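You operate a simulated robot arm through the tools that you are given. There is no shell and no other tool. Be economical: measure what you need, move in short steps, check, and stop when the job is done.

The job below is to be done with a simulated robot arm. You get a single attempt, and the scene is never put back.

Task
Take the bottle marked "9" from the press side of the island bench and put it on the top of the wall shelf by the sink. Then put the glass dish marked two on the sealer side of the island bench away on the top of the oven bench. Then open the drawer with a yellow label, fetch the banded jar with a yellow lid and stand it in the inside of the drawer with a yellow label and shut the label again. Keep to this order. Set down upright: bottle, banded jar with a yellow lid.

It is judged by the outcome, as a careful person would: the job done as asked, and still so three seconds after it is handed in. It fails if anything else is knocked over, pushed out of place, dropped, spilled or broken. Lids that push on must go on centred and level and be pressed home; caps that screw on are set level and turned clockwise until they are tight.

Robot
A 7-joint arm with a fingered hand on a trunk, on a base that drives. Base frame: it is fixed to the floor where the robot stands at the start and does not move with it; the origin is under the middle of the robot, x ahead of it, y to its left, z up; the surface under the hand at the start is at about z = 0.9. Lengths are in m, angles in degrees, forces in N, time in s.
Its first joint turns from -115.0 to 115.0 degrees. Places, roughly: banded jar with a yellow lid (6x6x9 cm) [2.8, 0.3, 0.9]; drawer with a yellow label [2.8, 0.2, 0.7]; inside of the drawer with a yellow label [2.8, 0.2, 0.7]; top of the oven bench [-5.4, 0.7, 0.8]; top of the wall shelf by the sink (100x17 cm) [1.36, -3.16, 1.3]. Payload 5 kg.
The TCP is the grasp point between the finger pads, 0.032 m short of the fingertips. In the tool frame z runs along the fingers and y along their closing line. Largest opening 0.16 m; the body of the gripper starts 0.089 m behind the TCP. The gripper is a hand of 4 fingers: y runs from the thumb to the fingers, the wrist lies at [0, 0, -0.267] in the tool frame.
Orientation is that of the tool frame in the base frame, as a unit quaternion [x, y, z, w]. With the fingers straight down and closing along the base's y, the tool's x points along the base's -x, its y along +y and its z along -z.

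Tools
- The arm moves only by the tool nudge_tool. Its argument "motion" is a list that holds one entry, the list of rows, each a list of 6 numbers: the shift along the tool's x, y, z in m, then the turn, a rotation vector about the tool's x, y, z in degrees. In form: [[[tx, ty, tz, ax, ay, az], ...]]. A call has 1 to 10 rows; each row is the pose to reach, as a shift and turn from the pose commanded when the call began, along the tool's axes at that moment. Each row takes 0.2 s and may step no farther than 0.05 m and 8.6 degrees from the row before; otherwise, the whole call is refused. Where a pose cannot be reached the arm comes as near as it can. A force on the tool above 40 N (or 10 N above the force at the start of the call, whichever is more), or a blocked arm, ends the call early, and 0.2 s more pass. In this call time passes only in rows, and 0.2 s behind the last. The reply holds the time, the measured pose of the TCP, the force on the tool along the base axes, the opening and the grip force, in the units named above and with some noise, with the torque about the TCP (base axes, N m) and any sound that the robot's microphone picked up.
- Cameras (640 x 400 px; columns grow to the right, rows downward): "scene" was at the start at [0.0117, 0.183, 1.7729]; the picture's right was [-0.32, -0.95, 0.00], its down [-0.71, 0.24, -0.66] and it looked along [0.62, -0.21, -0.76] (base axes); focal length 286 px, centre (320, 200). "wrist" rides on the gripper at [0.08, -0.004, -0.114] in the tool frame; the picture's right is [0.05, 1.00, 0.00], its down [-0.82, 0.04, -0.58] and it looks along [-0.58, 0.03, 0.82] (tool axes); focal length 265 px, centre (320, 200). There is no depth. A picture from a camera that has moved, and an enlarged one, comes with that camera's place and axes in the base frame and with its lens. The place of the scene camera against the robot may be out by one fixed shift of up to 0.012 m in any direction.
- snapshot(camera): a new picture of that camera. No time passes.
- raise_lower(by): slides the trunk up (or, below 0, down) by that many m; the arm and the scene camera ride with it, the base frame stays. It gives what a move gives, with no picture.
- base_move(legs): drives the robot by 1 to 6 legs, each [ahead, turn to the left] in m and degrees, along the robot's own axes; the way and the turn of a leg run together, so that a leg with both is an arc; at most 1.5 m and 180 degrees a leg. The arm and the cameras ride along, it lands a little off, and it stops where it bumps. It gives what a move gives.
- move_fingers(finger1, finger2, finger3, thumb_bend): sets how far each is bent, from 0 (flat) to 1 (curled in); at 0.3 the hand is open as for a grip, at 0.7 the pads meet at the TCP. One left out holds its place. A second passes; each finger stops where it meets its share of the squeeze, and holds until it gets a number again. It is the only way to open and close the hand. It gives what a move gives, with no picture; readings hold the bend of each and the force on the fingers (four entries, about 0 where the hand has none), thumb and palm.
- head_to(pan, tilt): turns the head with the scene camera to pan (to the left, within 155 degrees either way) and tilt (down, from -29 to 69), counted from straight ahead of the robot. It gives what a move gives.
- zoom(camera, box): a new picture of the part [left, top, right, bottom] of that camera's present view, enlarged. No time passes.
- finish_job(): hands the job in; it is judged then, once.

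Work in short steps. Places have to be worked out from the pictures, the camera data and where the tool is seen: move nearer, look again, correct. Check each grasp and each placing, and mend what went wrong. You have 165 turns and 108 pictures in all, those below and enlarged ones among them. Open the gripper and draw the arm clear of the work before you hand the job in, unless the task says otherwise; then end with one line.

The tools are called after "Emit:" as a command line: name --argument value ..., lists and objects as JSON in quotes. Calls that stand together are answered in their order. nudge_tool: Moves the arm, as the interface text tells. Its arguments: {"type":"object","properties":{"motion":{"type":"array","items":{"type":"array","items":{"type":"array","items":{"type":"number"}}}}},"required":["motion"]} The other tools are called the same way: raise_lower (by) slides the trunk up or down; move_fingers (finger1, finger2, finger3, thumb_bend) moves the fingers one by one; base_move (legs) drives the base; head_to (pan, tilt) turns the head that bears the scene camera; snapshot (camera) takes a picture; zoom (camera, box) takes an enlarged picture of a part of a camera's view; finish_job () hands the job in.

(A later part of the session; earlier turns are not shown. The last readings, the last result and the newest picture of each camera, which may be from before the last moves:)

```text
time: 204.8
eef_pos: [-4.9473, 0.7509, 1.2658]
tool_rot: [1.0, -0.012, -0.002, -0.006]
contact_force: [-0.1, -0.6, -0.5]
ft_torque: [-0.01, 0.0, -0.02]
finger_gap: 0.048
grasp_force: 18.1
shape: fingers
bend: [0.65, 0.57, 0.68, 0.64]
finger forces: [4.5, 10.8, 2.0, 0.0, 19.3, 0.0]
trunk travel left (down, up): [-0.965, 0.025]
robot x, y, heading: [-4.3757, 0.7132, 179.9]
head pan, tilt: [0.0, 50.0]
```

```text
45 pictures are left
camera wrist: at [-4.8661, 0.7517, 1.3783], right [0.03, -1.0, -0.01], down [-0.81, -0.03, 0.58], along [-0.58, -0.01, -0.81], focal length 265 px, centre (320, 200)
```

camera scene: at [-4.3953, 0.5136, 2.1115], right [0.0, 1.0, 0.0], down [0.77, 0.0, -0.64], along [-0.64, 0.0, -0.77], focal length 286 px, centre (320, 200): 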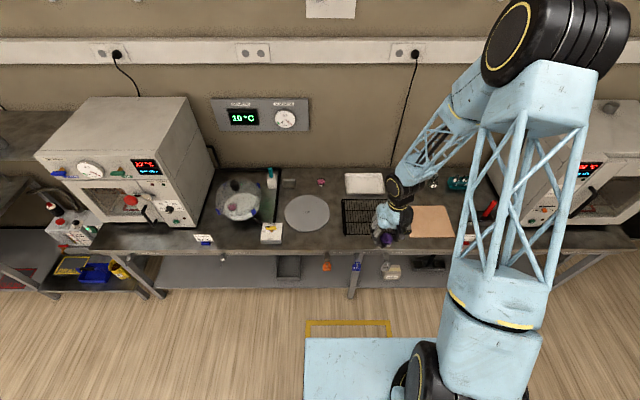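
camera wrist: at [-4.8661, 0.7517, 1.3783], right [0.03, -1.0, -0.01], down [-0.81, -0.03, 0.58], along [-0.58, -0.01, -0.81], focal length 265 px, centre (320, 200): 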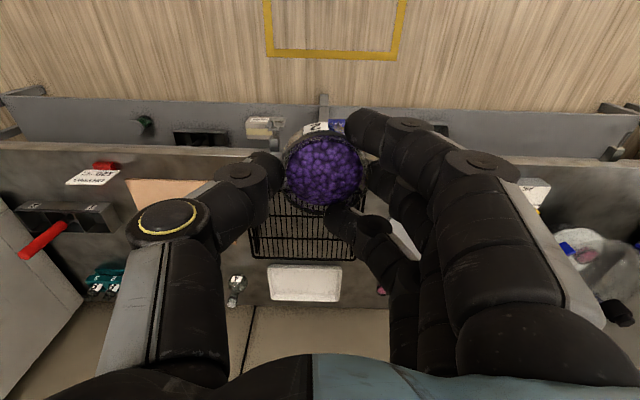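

The dish is still level. The free spot in front of the disc and left of the wire rack is about (-5.16,0.53). I move above it, lowering slightly.

Emit:
nudge_tool --motion '[[[-0.026, 0.028, 0.012, 0, 0, 0], [-0.052, 0.056, 0.024, 0, 0, 0], [-0.078, 0.085, 0.036, 0, 0, 0], [-0.104, 0.113, 0.048, 0, 0, 0], [-0.13, 0.141, 0.06, 0, 0, 0], [-0.156, 0.169, 0.072, 0, 0, 0], [-0.182, 0.198, 0.084, 0, 0, 0], [-0.208, 0.226, 0.096, 0, 0, 0]]]'

Emit:
snapshot --camera "wrist"

Emit:
zoom --camera "scene" --box '[230, 140, 430, 265]'

```text
time: 206.6
eef_pos: [-5.1604, 0.5282, 1.1691]
tool_rot: [1.0, -0.012, -0.002, -0.006]
contact_force: [0.4, -0.7, -0.2]
ft_torque: [0.06, -0.01, 0.0]
finger_gap: 0.048
grasp_force: 18.1
shape: fingers
bend: [0.65, 0.57, 0.68, 0.64]
finger forces: [4.7, 10.9, 2.0, 0.1, 19.0, 0.0]
trunk travel left (down, up): [-0.965, 0.025]
robot x, y, heading: [-4.3743, 0.7124, 179.9]
head pan, tilt: [0.0, 50.0]
```

```text
44 pictures are left
camera wrist: at [-5.0797, 0.5292, 1.2823], right [0.03, -1.0, -0.01], down [-0.81, -0.03, 0.58], along [-0.58, -0.01, -0.81], focal length 265 px, centre (320, 200)
```

wrist: 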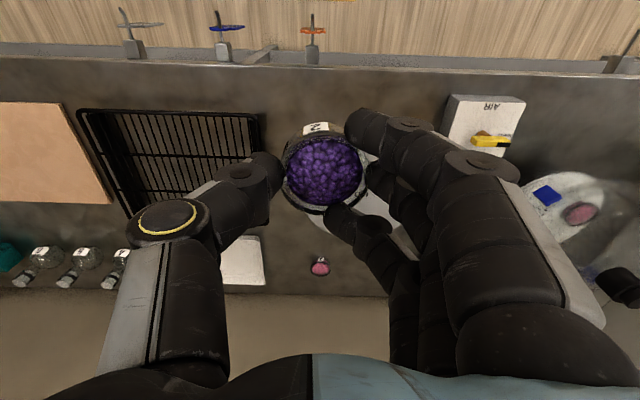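

```text
3.20 times, centred on (330, 202) of scene
camera zoom: at [-4.3967, 0.5119, 2.1114], right [0.0, 1.0, 0.0], down [0.77, 0.0, -0.64], along [-0.64, 0.0, -0.77], focal length 914 px, centre (288, 192)
```

zoom: 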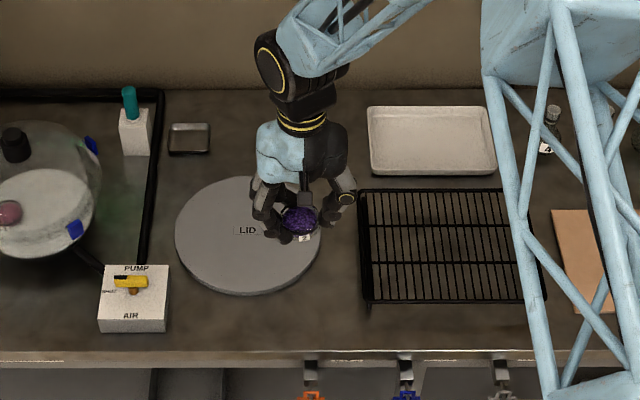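

Cross-checking both cameras, the bench top is at z≈0.79 with its front edge at x≈-5.15. I shift to x≈-5.215 and descend most of the way.

Emit:
nudge_tool --motion '[[[-0.03, 0, 0.03, 0, 0, 0], [-0.055, 0, 0.065, 0, 0, 0], [-0.055, 0, 0.105, 0, 0, 0], [-0.055, 0, 0.145, 0, 0, 0], [-0.055, 0, 0.185, 0, 0, 0], [-0.055, 0, 0.22, 0, 0, 0], [-0.055, 0, 0.25, 0, 0, 0]]]'

Emit:
snapshot --camera "wrist"

Emit:
zoom --camera "scene" --box '[230, 140, 430, 265]'

```text
time: 208.2
eef_pos: [-5.2163, 0.5344, 0.9195]
tool_rot: [1.0, -0.012, -0.003, -0.006]
contact_force: [-0.3, 0.5, -0.5]
ft_torque: [0.01, -0.04, 0.02]
finger_gap: 0.0478
grasp_force: 18.6
shape: fingers
bend: [0.65, 0.57, 0.68, 0.64]
finger forces: [4.8, 11.0, 2.2, 0.0, 19.0, 0.0]
trunk travel left (down, up): [-0.965, 0.025]
robot x, y, heading: [-4.3742, 0.7145, 179.6]
head pan, tilt: [0.0, 50.0]
```

```text
42 pictures are left
camera wrist: at [-5.1358, 0.5347, 1.0315], right [0.03, -1.0, -0.01], down [-0.81, -0.03, 0.58], along [-0.58, -0.01, -0.81], focal length 265 px, centre (320, 200)
```

wrist: 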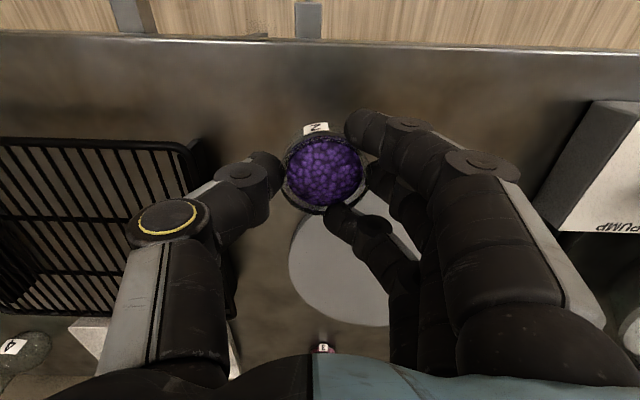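

```text
3.20 times, centred on (330, 202) of scene
camera zoom: at [-4.3963, 0.513, 2.1115], right [0.0, 1.0, 0.0], down [0.77, 0.0, -0.64], along [-0.64, 0.0, -0.77], focal length 914 px, centre (288, 192)
```

zoom: 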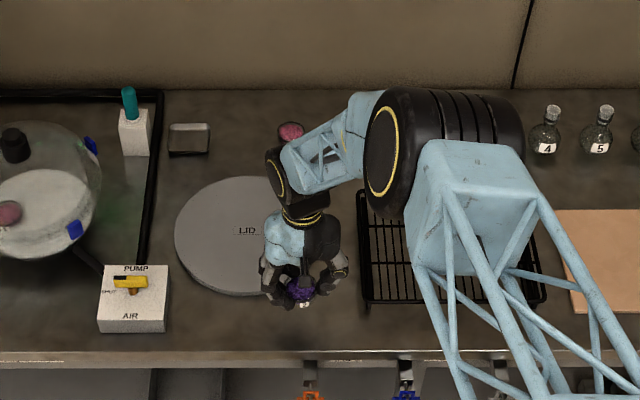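

Position is good: clear of edge, disc and rack. I lower further, then in fine steps to contact.

Emit:
nudge_tool --motion '[[[0, 0, 0.025, 0, 0, 0], [0, 0, 0.045, 0, 0, 0], [0, 0, 0.058, 0, 0, 0], [0, 0, 0.064, 0, 0, 0]]]'

Emit:
snapshot --camera "wrist"

```text
time: 209.2
eef_pos: [-5.2165, 0.5369, 0.8546]
tool_rot: [1.0, -0.012, -0.002, -0.006]
contact_force: [0.5, 1.0, -0.2]
ft_torque: [0.03, -0.03, -0.01]
finger_gap: 0.0474
grasp_force: 18.8
shape: fingers
bend: [0.65, 0.57, 0.68, 0.64]
finger forces: [4.8, 11.0, 2.2, 0.0, 18.9, 0.0]
trunk travel left (down, up): [-0.965, 0.025]
robot x, y, heading: [-4.3774, 0.7123, 179.7]
head pan, tilt: [0.0, 50.0]
```

```text
40 pictures are left
camera wrist: at [-5.1349, 0.5373, 0.9667], right [0.03, -1.0, -0.01], down [-0.81, -0.03, 0.58], along [-0.58, -0.01, -0.82], focal length 265 px, centre (320, 200)
```

wrist: 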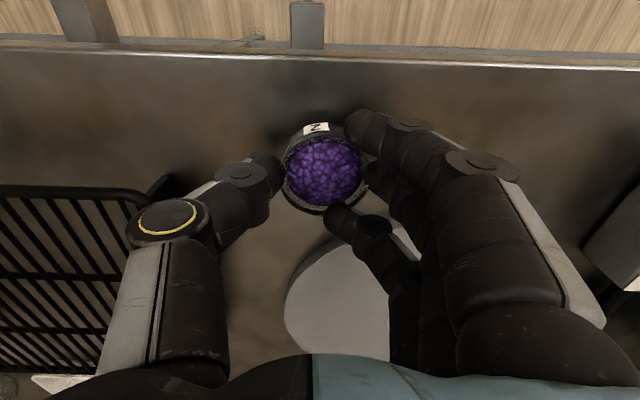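

Continue down gently in 3 mm steps.

Emit:
nudge_tool --motion '[[[0, 0, 0.003, 0, 0, 0], [0, 0, 0.006, 0, 0, 0], [0, 0, 0.009, 0, 0, 0]]]'

Emit:
nudge_tool --motion '[[[0, 0, 0.0025, 0, 0, 0], [0, 0, 0.005, 0, 0, 0]]]'

```text
time: 210.0
eef_pos: [-5.2167, 0.5394, 0.8451]
tool_rot: [1.0, -0.013, -0.002, -0.006]
contact_force: [-0.6, 0.7, -0.7]
ft_torque: [-0.02, 0.02, 0.0]
finger_gap: 0.0478
grasp_force: 18.7
shape: fingers
bend: [0.65, 0.57, 0.68, 0.64]
finger forces: [4.8, 11.0, 2.4, 0.0, 18.9, 0.1]
trunk travel left (down, up): [-0.965, 0.025]
robot x, y, heading: [-4.3744, 0.7105, 179.7]
head pan, tilt: [0.0, 50.0]
```

```text
time: 210.6
eef_pos: [-5.2174, 0.5371, 0.8419]
tool_rot: [1.0, -0.012, -0.003, -0.006]
contact_force: [1.1, -0.8, 6.5]
ft_torque: [-0.2, -0.04, 0.04]
finger_gap: 0.0476
grasp_force: 18.7
shape: fingers
bend: [0.65, 0.57, 0.68, 0.64]
finger forces: [5.6, 10.9, 2.7, 0.0, 19.2, 0.0]
trunk travel left (down, up): [-0.965, 0.025]
robot x, y, heading: [-4.376, 0.7134, 179.9]
head pan, tilt: [0.0, 50.0]
```

Contact at TCP z 0.842. Release gently.

Emit:
move_fingers --finger1 0.53 --finger2 0.5 --finger3 0.55 --thumb_bend 0.55

Emit:
snapshot --camera "wrist"

```text
time: 211.6
eef_pos: [-5.2168, 0.537, 0.8408]
tool_rot: [1.0, -0.012, -0.002, -0.006]
contact_force: [-1.7, 2.8, 8.9]
ft_torque: [-0.33, -0.07, -0.06]
finger_gap: 0.0726
grasp_force: 5.1
shape: fingers
bend: [0.55, 0.52, 0.55, 0.55]
finger forces: [4.4, 5.7, 0.0, 0.1, 0.1, 0.0]
trunk travel left (down, up): [-0.965, 0.025]
robot x, y, heading: [-4.373, 0.7121, 180.0]
head pan, tilt: [0.0, 50.0]
```

```text
39 pictures are left
camera wrist: at [-5.136, 0.5382, 0.9532], right [0.03, -1.0, -0.01], down [-0.81, -0.03, 0.58], along [-0.58, -0.01, -0.81], focal length 265 px, centre (320, 200)
```

wrist: 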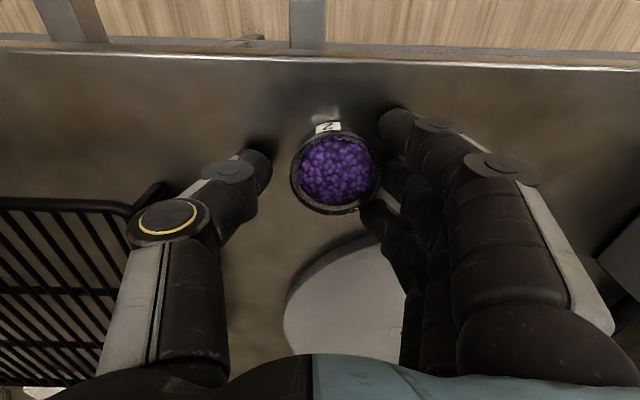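

The dish stands on the bench. I rise slightly, open a bit more, then rise clear.

Emit:
nudge_tool --motion '[[[0, 0, -0.003, 0, 0, 0], [0, 0, -0.006, 0, 0, 0]]]'

Emit:
move_fingers --finger1 0.48 --finger2 0.48 --finger3 0.48 --thumb_bend 0.52

Emit:
nudge_tool --motion '[[[0, 0, -0.02, 0, 0, 0], [0, 0, -0.05, 0, 0, 0], [0, 0, -0.09, 0, 0, 0], [0, 0, -0.13, 0, 0, 0], [0, 0, -0.17, 0, 0, 0], [0, 0, -0.21, 0, 0, 0], [0, 0, -0.25, 0, 0, 0], [0, 0, -0.29, 0, 0, 0]]]'

Emit:
snapshot --camera "wrist"

```text
time: 212.2
eef_pos: [-5.2161, 0.5363, 0.8467]
tool_rot: [1.0, -0.013, -0.001, -0.006]
contact_force: [-0.9, -0.5, -0.2]
ft_torque: [0.01, 0.0, -0.01]
finger_gap: 0.0748
grasp_force: 0.0
shape: fingers
bend: [0.53, 0.5, 0.55, 0.55]
finger forces: [0.0, 0.1, 0.0, 0.1, 0.0, 0.0]
trunk travel left (down, up): [-0.965, 0.025]
robot x, y, heading: [-4.3731, 0.7125, 179.8]
head pan, tilt: [0.0, 50.0]
```

```text
time: 213.2
eef_pos: [-5.2155, 0.5373, 0.8464]
tool_rot: [1.0, -0.013, -0.002, -0.006]
contact_force: [-0.5, -0.5, 0.4]
ft_torque: [0.02, -0.01, 0.02]
finger_gap: 0.09
grasp_force: 0.0
shape: fingers
bend: [0.48, 0.48, 0.48, 0.52]
finger forces: [0.0, 0.1, 0.0, 0.0, 0.0, 0.0]
trunk travel left (down, up): [-0.965, 0.025]
robot x, y, heading: [-4.374, 0.7123, 179.8]
head pan, tilt: [0.0, 50.0]
```

```text
time: 215.0
eef_pos: [-5.2124, 0.5326, 1.1362]
tool_rot: [1.0, -0.012, -0.002, -0.005]
contact_force: [1.4, -0.4, -0.6]
ft_torque: [0.0, 0.03, 0.01]
finger_gap: 0.0908
grasp_force: 0.0
shape: fingers
bend: [0.48, 0.48, 0.48, 0.52]
finger forces: [0.0, 0.0, 0.0, 0.0, 0.0, 0.0]
trunk travel left (down, up): [-0.965, 0.025]
robot x, y, heading: [-4.3774, 0.7107, 179.6]
head pan, tilt: [0.0, 50.0]
```

```text
38 pictures are left
camera wrist: at [-5.1312, 0.5333, 1.2481], right [0.03, -1.0, -0.01], down [-0.81, -0.03, 0.58], along [-0.58, -0.01, -0.81], focal length 265 px, centre (320, 200)
```

wrist: 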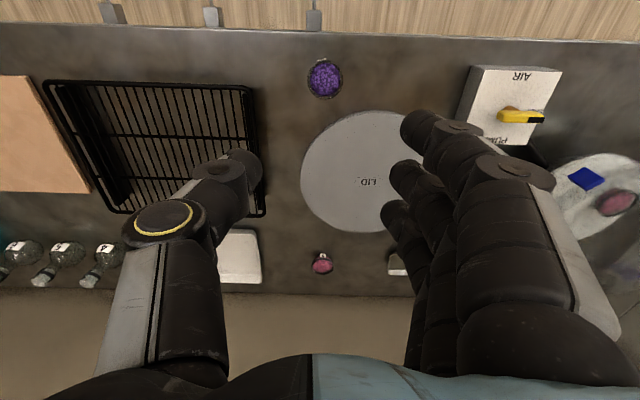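

Dish "2" rests safely on the oven bench. I retract the arm and drive back: to y≈1.42, then east.

Emit:
nudge_tool --motion '[[[0.03, -0.018, -0.02, 0, 0, 0], [0.06, -0.036, -0.04, 0, 0, 0], [0.09, -0.054, -0.06, 0, 0, 0], [0.12, -0.072, -0.08, 0, 0, 0], [0.15, -0.09, -0.1, 0, 0, 0], [0.18, -0.108, -0.12, 0, 0, 0], [0.21, -0.126, -0.14, 0, 0, 0], [0.24, -0.144, -0.16, 0, 0, 0], [0.27, -0.162, -0.18, 0, 0, 0], [0.3, -0.18, -0.2, 0, 0, 0]]]'

Emit:
snapshot --camera "scene"

Emit:
base_move --legs '[[0, -90], [0.72, 0], [0, -90]]'

```text
time: 217.2
eef_pos: [-4.9115, 0.706, 1.339]
tool_rot: [1.0, -0.012, -0.003, -0.006]
contact_force: [0.5, 0.2, -0.2]
ft_torque: [0.0, 0.04, 0.0]
finger_gap: 0.0906
grasp_force: 0.0
shape: fingers
bend: [0.48, 0.48, 0.48, 0.52]
finger forces: [0.0, 0.0, 0.1, 0.1, 0.0, 0.1]
trunk travel left (down, up): [-0.965, 0.025]
robot x, y, heading: [-4.3742, 0.7143, 179.7]
head pan, tilt: [0.0, 50.0]
```

```text
37 pictures are left
camera scene: at [-4.3924, 0.5151, 2.1117], right [0.0, 1.0, 0.0], down [0.76, 0.0, -0.64], along [-0.64, 0.0, -0.76], focal length 286 px, centre (320, 200)
```

scene: 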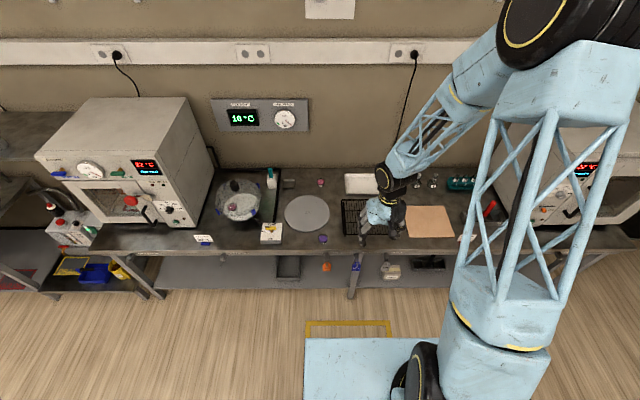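

```text
time: 229.1
eef_pos: [-3.8452, 1.4083, 1.3365]
tool_rot: [0.024, 1.0, -0.005, 0.002]
contact_force: [0.5, -0.7, -0.7]
ft_torque: [-0.01, 0.0, 0.0]
finger_gap: 0.0903
grasp_force: 0.2
shape: fingers
bend: [0.48, 0.48, 0.48, 0.52]
finger forces: [0.0, 0.0, 0.1, 0.0, 0.0, 0.0]
trunk travel left (down, up): [-0.965, 0.025]
robot x, y, heading: [-4.3847, 1.4147, -1.8]
head pan, tilt: [0.0, 50.0]
```

Now drive east along the corridor, checking midway.

Emit:
base_move --legs '[[0, 2], [1.3, 0], [1.3, 0], [1.3, 0]]'

```text
time: 248.2
eef_pos: [0.0445, 1.5917, 1.3372]
tool_rot: [-0.021, 1.0, -0.006, 0.002]
contact_force: [0.8, -0.2, -0.5]
ft_torque: [-0.01, 0.04, -0.01]
finger_gap: 0.0906
grasp_force: 0.0
shape: fingers
bend: [0.48, 0.48, 0.48, 0.52]
finger forces: [0.0, 0.0, 0.0, 0.0, 0.0, 0.0]
trunk travel left (down, up): [-0.965, 0.025]
robot x, y, heading: [-0.4886, 1.5494, 3.8]
head pan, tilt: [0.0, 50.0]
```

Continue east to x≈1.9, then south to y≈0.5, then face the sideboard.

Emit:
base_move --legs '[[0, -7], [1.2, 0], [1.2, 0], [0, -87], [0.9, 0], [0, 90]]'

Emit:
head_to --pan -15 --tilt 45

Emit:
snapshot --camera "scene"

```text
time: 272.8
eef_pos: [2.4752, 0.6177, 1.3383]
tool_rot: [-0.017, 1.0, -0.006, 0.003]
contact_force: [-0.2, -0.2, 0.0]
ft_torque: [-0.01, 0.01, -0.01]
finger_gap: 0.0908
grasp_force: 0.1
shape: fingers
bend: [0.48, 0.48, 0.48, 0.52]
finger forces: [0.0, 0.0, 0.0, 0.0, 0.0, 0.0]
trunk travel left (down, up): [-0.965, 0.025]
robot x, y, heading: [1.936, 0.5811, 3.2]
head pan, tilt: [0.0, 50.0]
```

```text
time: 273.6
eef_pos: [2.476, 0.6178, 1.3365]
tool_rot: [-0.017, 1.0, -0.006, 0.002]
contact_force: [0.5, -0.5, -0.2]
ft_torque: [-0.01, -0.04, -0.02]
finger_gap: 0.0906
grasp_force: 0.2
shape: fingers
bend: [0.48, 0.48, 0.48, 0.52]
finger forces: [0.0, 0.0, 0.1, 0.0, 0.0, 0.0]
trunk travel left (down, up): [-0.965, 0.025]
robot x, y, heading: [1.9414, 0.5781, 3.2]
head pan, tilt: [-15.0, 45.0]
```

```text
36 pictures are left
camera scene: at [1.9445, 0.7675, 2.1184], right [-0.2, -0.98, 0.0], down [-0.69, 0.14, -0.71], along [0.69, -0.14, -0.71], focal length 286 px, centre (320, 200)
```

scene: 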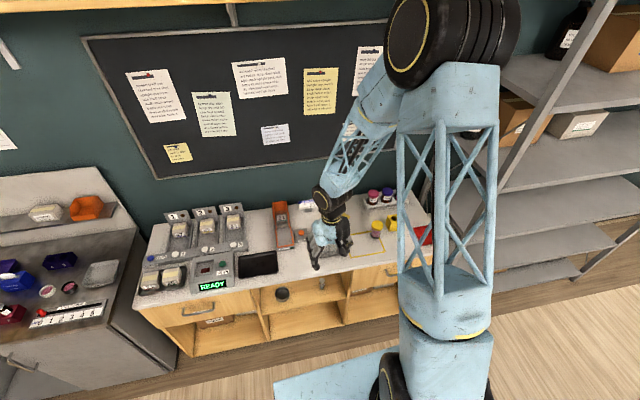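

I zoom on the right end of the sideboard: jars and the drawer.

Emit:
zoom --camera "scene" --box '[330, 170, 450, 300]'

```text
3.08 times, centred on (390, 235) of scene
camera zoom: at [1.9445, 0.7675, 2.1184], right [-0.2, -0.98, 0.0], down [-0.69, 0.14, -0.71], along [0.69, -0.14, -0.71], focal length 878 px, centre (105, 92)
```

zoom: 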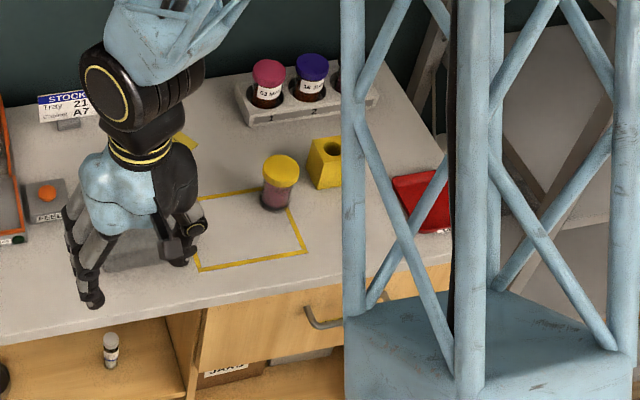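

The jar stands at about (2.82,0.285), and the drawer handle is near (2.63,0.2,0.77). I lower the trunk 0.3 m and swing the arm to y≈0.2 so the wrist camera sees the handle.

Emit:
raise_lower --by -0.3

Emit:
nudge_tool --motion '[[[0.02, -0.04, 0, 0, 0, 0], [0.04, -0.08, 0, 0, -4, 0], [0.06, -0.12, 0, 0, -10, 0], [0.08, -0.16, 0, 0, -16, 0], [0.09, -0.205, 0, 0, -20, 0], [0.095, -0.25, 0, 0, -20, 0], [0.1, -0.295, 0, 0, -20, 0], [0.1, -0.34, 0, 0, -20, 0], [0.1, -0.38, 0, 0, -20, 0]]]'

Emit:
snapshot --camera "wrist"

```text
time: 276.6
eef_pos: [2.4737, 0.6163, 1.0361]
tool_rot: [-0.018, 1.0, -0.007, 0.003]
contact_force: [0.4, 0.4, -0.2]
ft_torque: [-0.01, 0.02, 0.03]
finger_gap: 0.0906
grasp_force: 0.1
shape: fingers
bend: [0.48, 0.48, 0.48, 0.52]
finger forces: [0.0, 0.0, 0.1, 0.0, 0.1, 0.1]
trunk travel left (down, up): [-0.665, 0.325]
robot x, y, heading: [1.9364, 0.5799, 3.5]
head pan, tilt: [-15.0, 45.0]
```

```text
time: 278.6
eef_pos: [2.3883, 0.2334, 1.0409]
tool_rot: [-0.018, 0.984, -0.002, 0.175]
contact_force: [-0.1, 0.3, 0.4]
ft_torque: [0.01, -0.01, 0.0]
finger_gap: 0.091
grasp_force: 0.0
shape: fingers
bend: [0.48, 0.48, 0.48, 0.52]
finger forces: [0.0, 0.0, 0.0, 0.1, 0.0, 0.1]
out of reach, approached as far as the arm can: row 4, 5
trunk travel left (down, up): [-0.665, 0.325]
robot x, y, heading: [1.9369, 0.5802, 3.0]
head pan, tilt: [-15.0, 45.0]
```

```text
34 pictures are left
camera wrist: at [2.2737, 0.2246, 1.1186], right [-0.08, 1.0, -0.03], down [0.56, 0.07, 0.82], along [0.82, 0.05, -0.57], focal length 265 px, centre (320, 200)
```

wrist: 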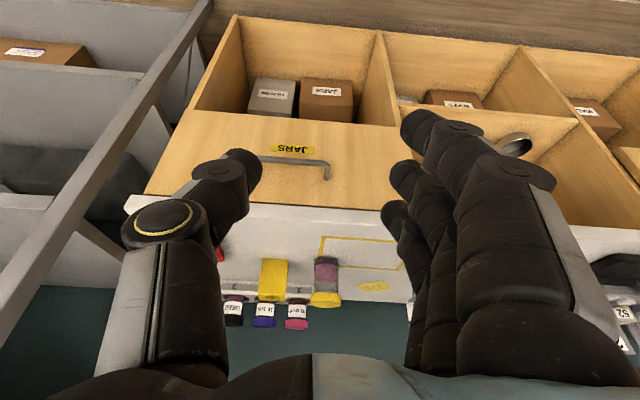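

The yellow-labelled "JARS" drawer's handle bar runs y 0.145–0.257 at about x 2.60, z 0.81. I back up slightly and tilt the tool toward horizontal for gripping it.

Emit:
base_move --legs '[[-0.07, -2]]'

Emit:
nudge_tool --motion '[[[-0.019, 0, 0.007, 0, -7.5, 0], [-0.038, 0, 0.014, 0, -15, 0], [-0.057, 0, 0.021, 0, -22.5, 0], [-0.076, 0, 0.028, 0, -30, 0], [-0.095, 0, 0.035, 0, -37.5, 0], [-0.113, 0, 0.041, 0, -45, 0]]]'

Emit:
nudge_tool --motion '[[[0, 0, 0, 0, 0, 8.5], [0, 0, 0, 0, 0, 17], [0, 0, 0, 0, 0, 25.5], [0, 0, 0, 0, 0, 34], [0, 0, 0, 0, 0, 42.5], [0, 0, 0, 0, 0, 51], [0, 0, 0, 0, 0, 59.5], [0, 0, 0, 0, 0, 68], [0, 0, 0, 0, 0, 76.5], [0, 0, 0, 0, 0, 85]]]'

```text
time: 279.6
eef_pos: [2.3053, 0.2141, 1.0409]
tool_rot: [0.001, 0.984, -0.006, 0.176]
contact_force: [-0.1, -0.3, 0.5]
ft_torque: [0.01, -0.02, 0.01]
finger_gap: 0.091
grasp_force: 0.1
shape: fingers
bend: [0.48, 0.48, 0.48, 0.52]
finger forces: [0.0, 0.1, 0.0, 0.0, 0.0, 0.0]
trunk travel left (down, up): [-0.665, 0.325]
robot x, y, heading: [1.8677, 0.5749, 1.2]
head pan, tilt: [-15.0, 45.0]
```

```text
time: 281.0
eef_pos: [2.4286, 0.2161, 1.0431]
tool_rot: [-0.001, 0.842, -0.007, 0.54]
contact_force: [-0.1, -0.4, 0.2]
ft_torque: [0.03, -0.01, 0.01]
finger_gap: 0.091
grasp_force: 0.0
shape: fingers
bend: [0.48, 0.48, 0.48, 0.52]
finger forces: [0.1, 0.1, 0.0, 0.0, 0.1, 0.1]
trunk travel left (down, up): [-0.665, 0.325]
robot x, y, heading: [1.8675, 0.5763, 0.9]
head pan, tilt: [-15.0, 45.0]
```

```text
time: 283.2
eef_pos: [2.426, 0.2127, 1.0431]
tool_rot: [0.569, 0.622, 0.36, 0.4]
contact_force: [0.3, -0.1, -0.7]
ft_torque: [-0.02, 0.0, 0.02]
finger_gap: 0.0908
grasp_force: 0.1
shape: fingers
bend: [0.48, 0.48, 0.48, 0.52]
finger forces: [0.0, 0.0, 0.0, 0.0, 0.1, 0.1]
trunk travel left (down, up): [-0.665, 0.325]
robot x, y, heading: [1.8699, 0.5753, 1.0]
head pan, tilt: [-15.0, 45.0]
```

Orientation is as wanted (fingers above, thumb below). I finish the roll and lower the trunk so the TCP is at handle height, then look.

Emit:
nudge_tool --motion '[[[0, 0, 0, 0, 0, 5]]]'

Emit:
raise_lower --by -0.2

Emit:
snapshot --camera "wrist"

Emit:
head_to --pan -25 --tilt 50

Emit:
snapshot --camera "scene"

```text
time: 283.6
eef_pos: [2.4258, 0.2133, 1.0417]
tool_rot: [0.594, 0.597, 0.377, 0.385]
contact_force: [0.0, -0.6, 0.6]
ft_torque: [0.01, 0.0, -0.02]
finger_gap: 0.0908
grasp_force: 0.1
shape: fingers
bend: [0.48, 0.48, 0.48, 0.52]
finger forces: [0.0, 0.0, 0.1, 0.0, 0.1, 0.0]
trunk travel left (down, up): [-0.665, 0.325]
robot x, y, heading: [1.8683, 0.5739, 1.3]
head pan, tilt: [-15.0, 45.0]
```

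```text
time: 285.8
eef_pos: [2.4261, 0.2135, 0.8416]
tool_rot: [0.594, 0.598, 0.376, 0.386]
contact_force: [-0.6, -0.6, -0.1]
ft_torque: [-0.02, -0.02, -0.03]
finger_gap: 0.0904
grasp_force: 0.1
shape: fingers
bend: [0.48, 0.48, 0.48, 0.52]
finger forces: [0.0, 0.0, 0.2, 0.0, 0.0, 0.1]
trunk travel left (down, up): [-0.465, 0.525]
robot x, y, heading: [1.8693, 0.5772, 0.9]
head pan, tilt: [-15.0, 45.0]
```

```text
33 pictures are left
camera wrist: at [2.3215, 0.2939, 0.8838], right [0.42, 0.06, 0.91], down [-0.51, -0.81, 0.29], along [0.75, -0.58, -0.31], focal length 265 px, centre (320, 200)
```

wrist: 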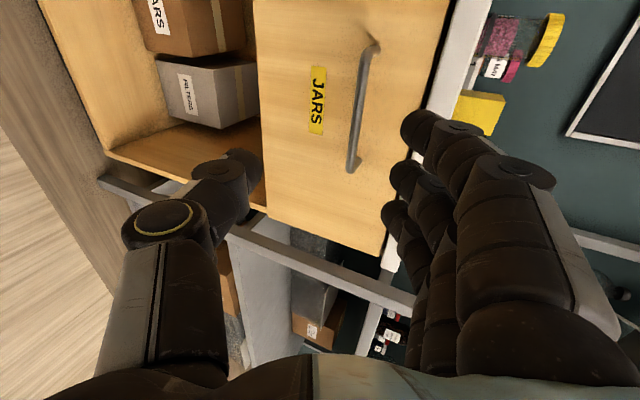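

```text
time: 286.5
eef_pos: [2.4271, 0.2134, 0.8421]
tool_rot: [0.594, 0.597, 0.377, 0.385]
contact_force: [0.4, -0.8, 1.0]
ft_torque: [0.01, -0.03, 0.03]
finger_gap: 0.0909
grasp_force: 0.0
shape: fingers
bend: [0.48, 0.48, 0.48, 0.52]
finger forces: [0.1, 0.0, 0.0, 0.1, 0.0, 0.0]
trunk travel left (down, up): [-0.465, 0.525]
robot x, y, heading: [1.8704, 0.5748, 0.8]
head pan, tilt: [-25.0, 50.0]
```

```text
32 pictures are left
camera scene: at [1.8739, 0.7523, 1.6116], right [-0.4, -0.91, 0.0], down [-0.7, 0.31, -0.64], along [0.59, -0.26, -0.77], focal length 286 px, centre (320, 200)
```

scene: 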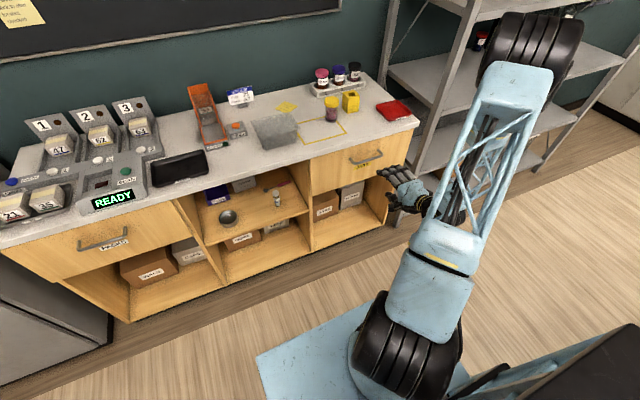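

The handle is confirmed at y≈0.20, z≈0.807. I pre-close a little and approach the bar.

Emit:
move_fingers --finger1 0.55 --finger2 0.55 --finger3 0.55 --thumb_bend 0.55

Emit:
nudge_tool --motion '[[[-0.012, 0.02, 0.03, 0, 0, 0], [-0.012, 0.038, 0.06, 0, 0, 0], [-0.012, 0.038, 0.09, 0, 0, 0], [-0.012, 0.038, 0.115, 0, 0, 0], [-0.012, 0.038, 0.135, 0, 0, 0], [-0.012, 0.038, 0.148, 0, 0, 0]]]'

Emit:
snapshot --camera "wrist"

```text
time: 287.5
eef_pos: [2.4269, 0.2129, 0.8418]
tool_rot: [0.594, 0.598, 0.377, 0.385]
contact_force: [-0.2, -0.9, 1.1]
ft_torque: [0.01, 0.0, -0.01]
finger_gap: 0.0726
grasp_force: 0.0
shape: fingers
bend: [0.55, 0.55, 0.55, 0.55]
finger forces: [0.1, 0.0, 0.0, 0.1, 0.0, 0.0]
trunk travel left (down, up): [-0.465, 0.525]
robot x, y, heading: [1.8676, 0.5786, 1.1]
head pan, tilt: [-25.0, 50.0]
```

```text
time: 288.9
eef_pos: [2.5775, 0.2015, 0.8131]
tool_rot: [0.595, 0.596, 0.378, 0.385]
contact_force: [0.1, 0.2, -0.6]
ft_torque: [0.0, 0.01, 0.0]
finger_gap: 0.0727
grasp_force: 0.0
shape: fingers
bend: [0.55, 0.55, 0.55, 0.55]
finger forces: [0.1, 0.0, 0.1, 0.0, 0.0, 0.0]
trunk travel left (down, up): [-0.465, 0.525]
robot x, y, heading: [1.8691, 0.5799, 1.0]
head pan, tilt: [-25.0, 50.0]
```

```text
31 pictures are left
camera wrist: at [2.4721, 0.2824, 0.8558], right [0.42, 0.06, 0.91], down [-0.51, -0.81, 0.29], along [0.75, -0.58, -0.31], focal length 265 px, centre (320, 200)
```

wrist: 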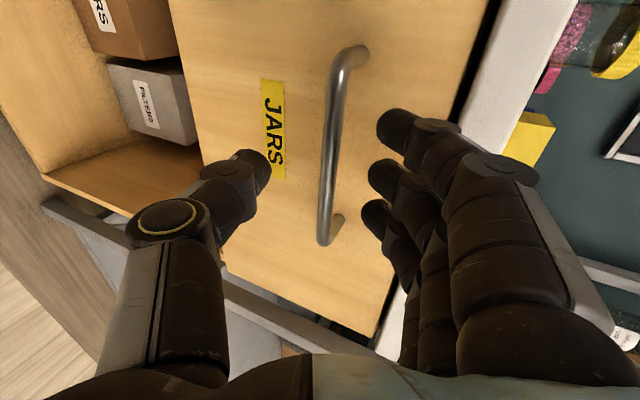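

The bar is between thumb and fingers, but 2.8 cm ahead of the TCP. I advance 1.5 cm and close.

Emit:
nudge_tool --motion '[[[0, -0.003, 0.008, 0, 0, 0], [0, -0.006, 0.015, 0, 0, 0]]]'

Emit:
move_fingers --finger1 0.75 --finger2 0.75 --finger3 0.75 --thumb_bend 0.72

Emit:
snapshot --camera "wrist"

```text
time: 289.5
eef_pos: [2.5881, 0.2009, 0.8023]
tool_rot: [0.595, 0.597, 0.378, 0.384]
contact_force: [-0.9, 0.2, 0.1]
ft_torque: [0.03, -0.03, -0.01]
finger_gap: 0.0725
grasp_force: 0.1
shape: fingers
bend: [0.55, 0.55, 0.55, 0.55]
finger forces: [0.0, 0.0, 0.1, 0.0, 0.0, 0.0]
trunk travel left (down, up): [-0.465, 0.525]
robot x, y, heading: [1.8708, 0.5757, 1.1]
head pan, tilt: [-25.0, 50.0]
```

```text
time: 290.5
eef_pos: [2.5875, 0.2009, 0.8063]
tool_rot: [0.592, 0.597, 0.378, 0.387]
contact_force: [1.9, -1.6, 38.9]
ft_torque: [-0.02, -1.06, -0.07]
finger_gap: 0.0255
grasp_force: 19.3
shape: fingers
bend: [0.72, 0.72, 0.72, 0.72]
finger forces: [12.2, 12.5, 13.2, 0.0, 0.5, 0.0]
trunk travel left (down, up): [-0.465, 0.525]
robot x, y, heading: [1.8708, 0.5764, 1.0]
head pan, tilt: [-25.0, 50.0]
```

```text
30 pictures are left
camera wrist: at [2.4819, 0.2817, 0.8469], right [0.41, 0.06, 0.91], down [-0.51, -0.81, 0.29], along [0.75, -0.58, -0.3], focal length 265 px, centre (320, 200)
```

wrist: 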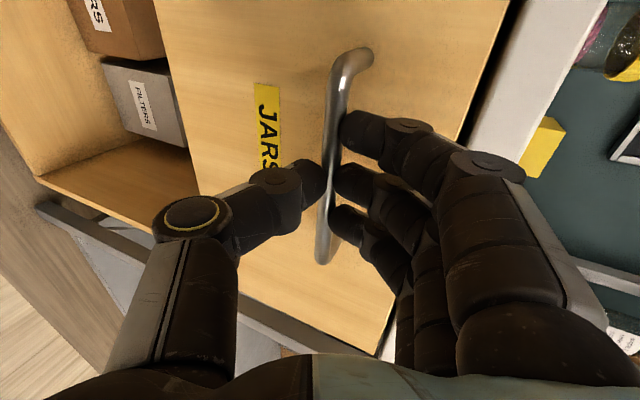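

The fingers press on the bar from above; the thumb does not touch yet. I raise the hand 5 mm and close the thumb.

Emit:
nudge_tool --motion '[[[0, 0.004, 0.001, 0, 0, 0], [0, 0.007, 0.002, 0, 0, 0]]]'

Emit:
move_fingers --thumb_bend 0.85

```text
time: 291.1
eef_pos: [2.5921, 0.2005, 0.8081]
tool_rot: [0.594, 0.597, 0.377, 0.385]
contact_force: [-0.6, -0.7, 24.1]
ft_torque: [-0.05, -0.55, -0.09]
finger_gap: 0.0249
grasp_force: 17.7
shape: fingers
bend: [0.73, 0.73, 0.73, 0.72]
finger forces: [8.6, 8.8, 8.9, 0.1, 8.5, 0.0]
trunk travel left (down, up): [-0.465, 0.525]
robot x, y, heading: [1.8691, 0.5779, 1.1]
head pan, tilt: [-25.0, 50.0]
```

```text
time: 292.1
eef_pos: [2.5908, 0.2023, 0.8075]
tool_rot: [0.594, 0.598, 0.377, 0.384]
contact_force: [-2.1, -1.5, 5.2]
ft_torque: [0.03, -0.08, -0.1]
finger_gap: 0.0219
grasp_force: 23.4
shape: fingers
bend: [0.72, 0.72, 0.72, 0.78]
finger forces: [7.5, 7.8, 8.2, 0.0, 23.1, 0.0]
trunk travel left (down, up): [-0.465, 0.525]
robot x, y, heading: [1.8686, 0.5798, 1.3]
head pan, tilt: [-25.0, 50.0]
```

Firm grip on the bar from both sides. I pull straight out (-x), first 6 cm.

Emit:
nudge_tool --motion '[[[0, -0.0042, -0.0091, 0, 0, 0], [0, -0.0105, -0.0227, 0, 0, 0], [0, -0.0168, -0.0363, 0, 0, 0], [0, -0.0251, -0.0544, 0, 0, 0]]]'

Emit:
snapshot --camera "scene"

```text
time: 293.1
eef_pos: [2.5305, 0.2013, 0.8101]
tool_rot: [0.594, 0.597, 0.377, 0.387]
contact_force: [-2.2, 1.6, 24.3]
ft_torque: [0.11, -0.76, 0.08]
finger_gap: 0.0188
grasp_force: 11.5
shape: fingers
bend: [0.73, 0.73, 0.73, 0.8]
finger forces: [12.2, 0.1, 11.2, 0.1, 0.1, 0.1]
trunk travel left (down, up): [-0.465, 0.525]
robot x, y, heading: [1.8673, 0.578, 0.9]
head pan, tilt: [-25.0, 50.0]
```

```text
29 pictures are left
camera scene: at [1.8722, 0.7533, 1.6116], right [-0.41, -0.91, 0.0], down [-0.7, 0.31, -0.64], along [0.59, -0.26, -0.77], focal length 286 px, centre (320, 200)
```

scene: 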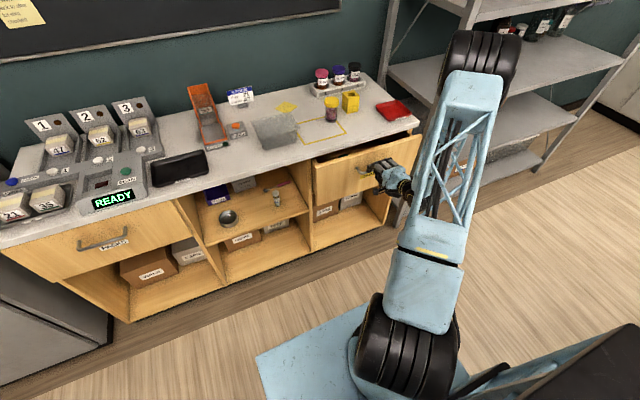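

The drawer is opening. I check the grip on the bar.

Emit:
snapshot --camera "wrist"

```text
28 pictures are left
camera wrist: at [2.426, 0.2819, 0.851], right [0.42, 0.06, 0.91], down [-0.51, -0.81, 0.29], along [0.75, -0.58, -0.31], focal length 265 px, centre (320, 200)
```

wrist: 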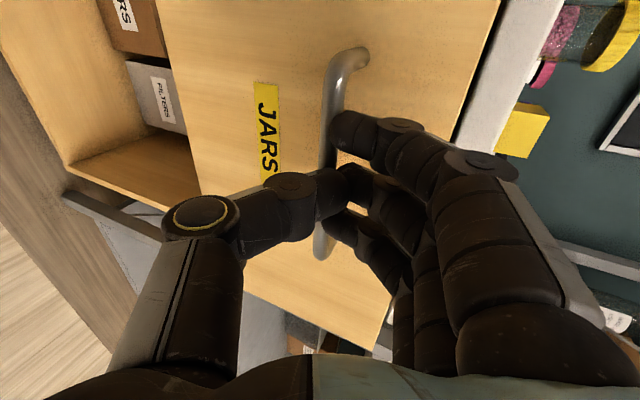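

The thumb slipped in front, but the fingers still hook over the bar. I pull another 6 cm and see whether the drawer follows.

Emit:
nudge_tool --motion '[[[0, -0.0063, -0.0136, 0, 0, 0], [0, -0.0126, -0.0272, 0, 0, 0], [0, -0.0189, -0.0408, 0, 0, 0], [0, -0.0251, -0.0544, 0, 0, 0]]]'

Emit:
snapshot --camera "wrist"

```text
time: 294.1
eef_pos: [2.471, 0.2024, 0.8071]
tool_rot: [0.593, 0.597, 0.379, 0.385]
contact_force: [-2.5, -0.7, 24.5]
ft_torque: [0.12, -0.82, -0.02]
finger_gap: 0.0192
grasp_force: 12.7
shape: fingers
bend: [0.72, 0.73, 0.73, 0.8]
finger forces: [12.6, 0.0, 12.2, 0.0, 0.0, 0.0]
trunk travel left (down, up): [-0.465, 0.525]
robot x, y, heading: [1.8661, 0.5791, 1.0]
head pan, tilt: [-25.0, 50.0]
```

```text
27 pictures are left
camera wrist: at [2.3667, 0.2819, 0.8497], right [0.42, 0.06, 0.91], down [-0.51, -0.81, 0.29], along [0.75, -0.58, -0.31], focal length 265 px, centre (320, 200)
```

wrist: 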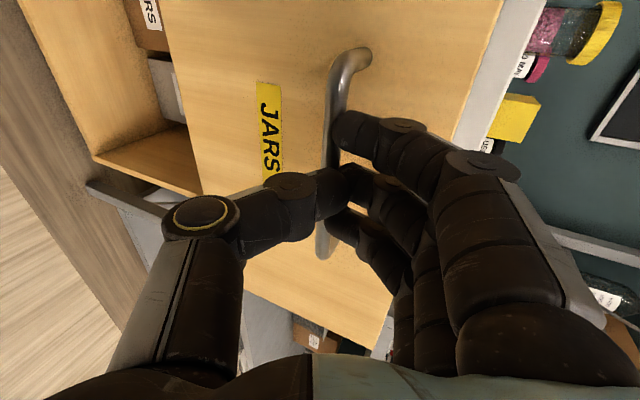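

The drawer follows the hand. I pull another 11 cm.

Emit:
nudge_tool --motion '[[[0, -0.0063, -0.0136, 0, 0, 0], [0, -0.0126, -0.0272, 0, 0, 0], [0, -0.0189, -0.0408, 0, 0, 0], [0, -0.0251, -0.0544, 0, 0, 0], [0, -0.0314, -0.068, 0, 0, 0], [0, -0.0377, -0.0816, 0, 0, 0], [0, -0.046, -0.1, 0, 0, 0]]]'

Emit:
snapshot --camera "scene"

```text
time: 295.7
eef_pos: [2.3626, 0.2012, 0.811]
tool_rot: [0.594, 0.597, 0.377, 0.385]
contact_force: [-2.1, 2.5, 20.7]
ft_torque: [0.12, -0.64, 0.07]
finger_gap: 0.0186
grasp_force: 10.7
shape: fingers
bend: [0.73, 0.73, 0.73, 0.8]
finger forces: [10.8, 0.0, 10.6, 0.0, 0.0, 0.0]
trunk travel left (down, up): [-0.465, 0.525]
robot x, y, heading: [1.872, 0.5759, 1.1]
head pan, tilt: [-25.0, 50.0]
```

```text
26 pictures are left
camera scene: at [1.8726, 0.7533, 1.6115], right [-0.41, -0.91, 0.0], down [-0.7, 0.31, -0.64], along [0.59, -0.26, -0.77], focal length 286 px, centre (320, 200)
```

scene: 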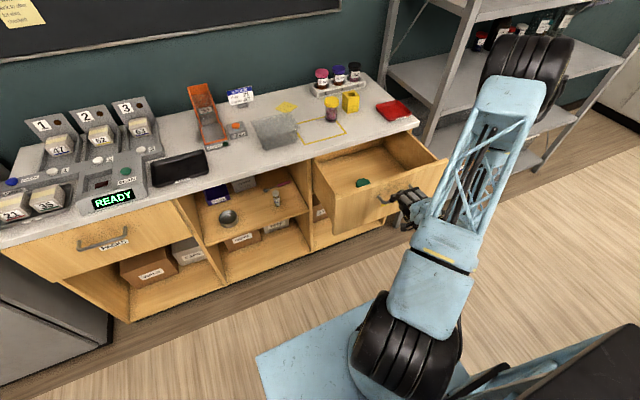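

The drawer is open about 23 cm. I open the hand and back it off the bar.

Emit:
move_fingers --finger1 0.52 --finger2 0.52 --finger3 0.52 --thumb_bend 0.5

Emit:
nudge_tool --motion '[[[0, 0, -0.02, 0, 0, 0], [0, 0, -0.04, 0, 0, 0], [0, 0, -0.06, 0, 0, 0]]]'

Emit:
raise_lower --by 0.3

Emit:
zoom --camera "scene" --box '[280, 150, 480, 310]'

```text
time: 296.7
eef_pos: [2.3628, 0.2003, 0.8081]
tool_rot: [0.594, 0.597, 0.377, 0.386]
contact_force: [0.1, -0.5, -0.3]
ft_torque: [-0.05, -0.01, -0.03]
finger_gap: 0.0868
grasp_force: 0.1
shape: fingers
bend: [0.52, 0.52, 0.52, 0.5]
finger forces: [0.0, 0.0, 0.1, 0.0, 0.1, 0.0]
trunk travel left (down, up): [-0.465, 0.525]
robot x, y, heading: [1.8682, 0.5785, 0.9]
head pan, tilt: [-25.0, 50.0]
```

```text
time: 297.5
eef_pos: [2.3089, 0.1993, 0.834]
tool_rot: [0.594, 0.597, 0.376, 0.386]
contact_force: [-1.0, -0.7, 0.0]
ft_torque: [-0.02, 0.01, 0.01]
finger_gap: 0.0861
grasp_force: 0.0
shape: fingers
bend: [0.52, 0.52, 0.52, 0.5]
finger forces: [0.0, 0.0, 0.0, 0.1, 0.0, 0.0]
trunk travel left (down, up): [-0.465, 0.525]
robot x, y, heading: [1.8702, 0.5769, 1.0]
head pan, tilt: [-25.0, 50.0]
```

```text
time: 300.5
eef_pos: [2.3081, 0.201, 1.1341]
tool_rot: [0.594, 0.598, 0.377, 0.385]
contact_force: [0.2, -0.2, -0.2]
ft_torque: [0.03, -0.02, 0.02]
finger_gap: 0.0866
grasp_force: 0.0
shape: fingers
bend: [0.52, 0.52, 0.52, 0.5]
finger forces: [0.0, 0.0, 0.0, 0.0, 0.1, 0.0]
trunk travel left (down, up): [-0.765, 0.225]
robot x, y, heading: [1.8695, 0.5793, 1.0]
head pan, tilt: [-25.0, 50.0]
```

```text
2.50 times, centred on (380, 230) of scene
camera zoom: at [1.8739, 0.7522, 1.9115], right [-0.41, -0.91, 0.0], down [-0.7, 0.31, -0.64], along [0.59, -0.26, -0.77], focal length 714 px, centre (170, 125)
```

zoom: 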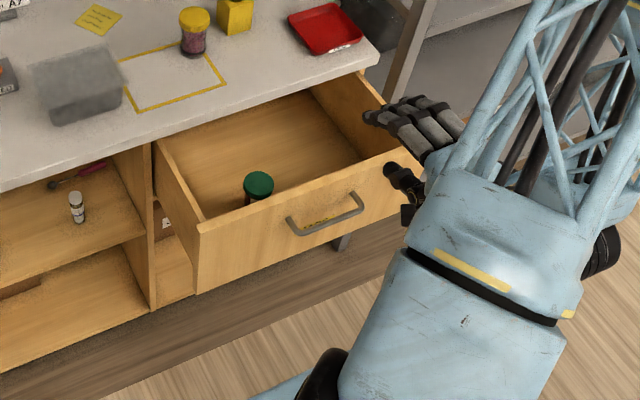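

The open drawer has one green-lidded jar at its left front and free room at the right. Now I straighten the tool to point down, then yaw 45° so the thumb avoids the yellow block beside the banded jar.

Emit:
nudge_tool --motion '[[[0, 0, 0, 8.1, 0, 0], [0, 0, 0, 16.2, 0, 0], [0, 0, 0, 24.4, 0, 0], [0, 0, 0, 32.5, 0, 0], [0, 0, 0, 40.6, 0, 0], [0, 0, 0, 48.7, 0, 0], [0, 0, 0, 56.9, 0, 0], [0, 0, 0, 65, 0, 0]]]'

Emit:
nudge_tool --motion '[[[0, 0, 0, 0, 0, -7.5], [0, 0, 0, 0, 0, -15], [0, 0, 0, 0, 0, -22.5], [0, 0, 0, 0, 0, -30], [0, 0, 0, 0, 0, -37.5], [0, 0, 0, 0, 0, -45]]]'

Emit:
base_move --legs '[[0.07, 0]]'

Emit:
move_fingers --finger1 0.45 --finger2 0.45 --finger3 0.45 --thumb_bend 0.45

```text
time: 302.3
eef_pos: [2.3093, 0.2018, 1.1336]
tool_rot: [0.708, 0.706, -0.004, 0.004]
contact_force: [4.4, 4.2, 1.1]
ft_torque: [-0.4, 0.47, -0.01]
finger_gap: 0.0872
grasp_force: 0.0
shape: fingers
bend: [0.52, 0.52, 0.52, 0.5]
finger forces: [0.0, 0.0, 0.0, 0.0, 0.0, 0.0]
trunk travel left (down, up): [-0.765, 0.225]
robot x, y, heading: [1.8699, 0.5758, 1.1]
head pan, tilt: [-25.0, 50.0]
```

```text
time: 303.7
eef_pos: [2.309, 0.2014, 1.1353]
tool_rot: [0.382, 0.924, -0.004, 0.003]
contact_force: [-0.3, 0.2, 0.0]
ft_torque: [0.0, 0.04, 0.01]
finger_gap: 0.087
grasp_force: 0.0
shape: fingers
bend: [0.52, 0.52, 0.52, 0.5]
finger forces: [0.0, 0.1, 0.0, 0.1, 0.0, 0.1]
trunk travel left (down, up): [-0.765, 0.225]
robot x, y, heading: [1.8702, 0.578, 1.2]
head pan, tilt: [-25.0, 50.0]
```

```text
time: 304.7
eef_pos: [2.3812, 0.2024, 1.1342]
tool_rot: [0.383, 0.924, -0.005, 0.005]
contact_force: [-0.2, 0.7, -0.7]
ft_torque: [0.0, 0.05, -0.01]
finger_gap: 0.0871
grasp_force: 0.1
shape: fingers
bend: [0.52, 0.52, 0.52, 0.5]
finger forces: [0.1, 0.0, 0.0, 0.0, 0.1, 0.0]
trunk travel left (down, up): [-0.765, 0.225]
robot x, y, heading: [1.9402, 0.5772, 1.2]
head pan, tilt: [-25.0, 50.0]
```

```text
time: 305.7
eef_pos: [2.3799, 0.2043, 1.1348]
tool_rot: [0.384, 0.924, -0.005, 0.004]
contact_force: [-0.3, 0.2, 0.1]
ft_torque: [0.03, 0.0, -0.01]
finger_gap: 0.1104
grasp_force: 0.1
shape: fingers
bend: [0.45, 0.45, 0.45, 0.45]
finger forces: [0.1, 0.0, 0.1, 0.0, 0.0, 0.1]
trunk travel left (down, up): [-0.765, 0.225]
robot x, y, heading: [1.9426, 0.5762, 1.2]
head pan, tilt: [-25.0, 50.0]
```

I move the hand over the jar at z≈1.135 and look.

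Emit:
nudge_tool --motion '[[[-0.0237, 0.0358, 0, 0, 0, 0], [-0.0473, 0.0715, 0, 0, 0, 0], [-0.071, 0.1073, 0, 0, 0, 0], [-0.0946, 0.143, 0, 0, 0, 0], [-0.1183, 0.1788, 0, 0, 0, 0], [-0.142, 0.2146, 0, 0, 0, 0], [-0.1656, 0.2503, 0, 0, 0, 0], [-0.1893, 0.2861, 0, 0, 0, 0], [-0.2129, 0.3218, 0, 0, 0, 0], [-0.2366, 0.3576, 0, 0, 0, 0]]]'

Emit:
snapshot --camera "wrist"

```text
time: 307.9
eef_pos: [2.8009, 0.2889, 1.1356]
tool_rot: [0.384, 0.923, -0.005, 0.004]
contact_force: [0.2, -0.3, -0.6]
ft_torque: [0.0, 0.05, 0.0]
finger_gap: 0.111
grasp_force: 0.0
shape: fingers
bend: [0.45, 0.45, 0.45, 0.45]
finger forces: [0.0, 0.0, 0.0, 0.1, 0.0, 0.0]
trunk travel left (down, up): [-0.765, 0.225]
robot x, y, heading: [1.94, 0.5785, 1.0]
head pan, tilt: [-25.0, 50.0]
```

```text
24 pictures are left
camera wrist: at [2.7412, 0.3424, 1.2472], right [0.67, 0.74, -0.01], down [0.6, -0.54, 0.58], along [0.43, -0.4, -0.81], focal length 265 px, centre (320, 200)
```

wrist: 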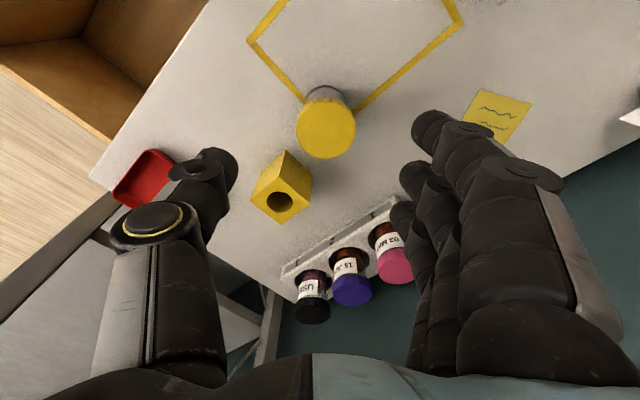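

The jar is at about (2.812,0.281). I correct and descend around it.

Emit:
nudge_tool --motion '[[[-0.007, 0.001, 0.03, 0, 0, 0], [-0.0135, 0.002, 0.07, 0, 0, 0], [-0.0135, 0.002, 0.11, 0, 0, 0], [-0.0135, 0.002, 0.15, 0, 0, 0], [-0.0135, 0.002, 0.187, 0, 0, 0]]]'

Emit:
snapshot --camera "wrist"

```text
time: 309.1
eef_pos: [2.8135, 0.2771, 0.9453]
tool_rot: [0.383, 0.924, -0.005, 0.003]
contact_force: [1.0, 0.4, -0.6]
ft_torque: [0.01, -0.01, -0.03]
finger_gap: 0.1107
grasp_force: 0.1
shape: fingers
bend: [0.45, 0.45, 0.45, 0.45]
finger forces: [0.0, 0.0, 0.1, 0.1, 0.1, 0.0]
trunk travel left (down, up): [-0.765, 0.225]
robot x, y, heading: [1.9411, 0.5786, 1.2]
head pan, tilt: [-25.0, 50.0]
```

```text
23 pictures are left
camera wrist: at [2.7528, 0.3318, 1.057], right [0.67, 0.74, -0.01], down [0.6, -0.54, 0.59], along [0.43, -0.4, -0.81], focal length 265 px, centre (320, 200)
```

wrist: 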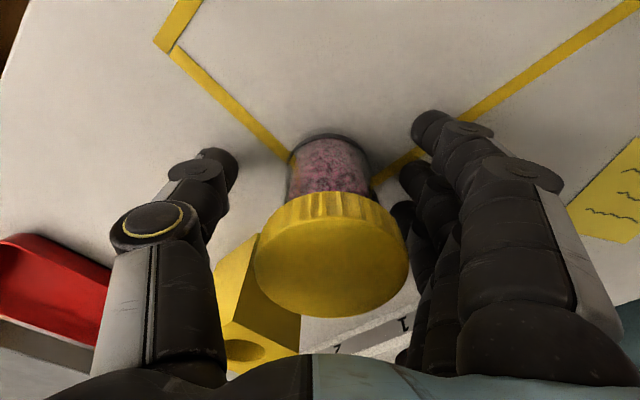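

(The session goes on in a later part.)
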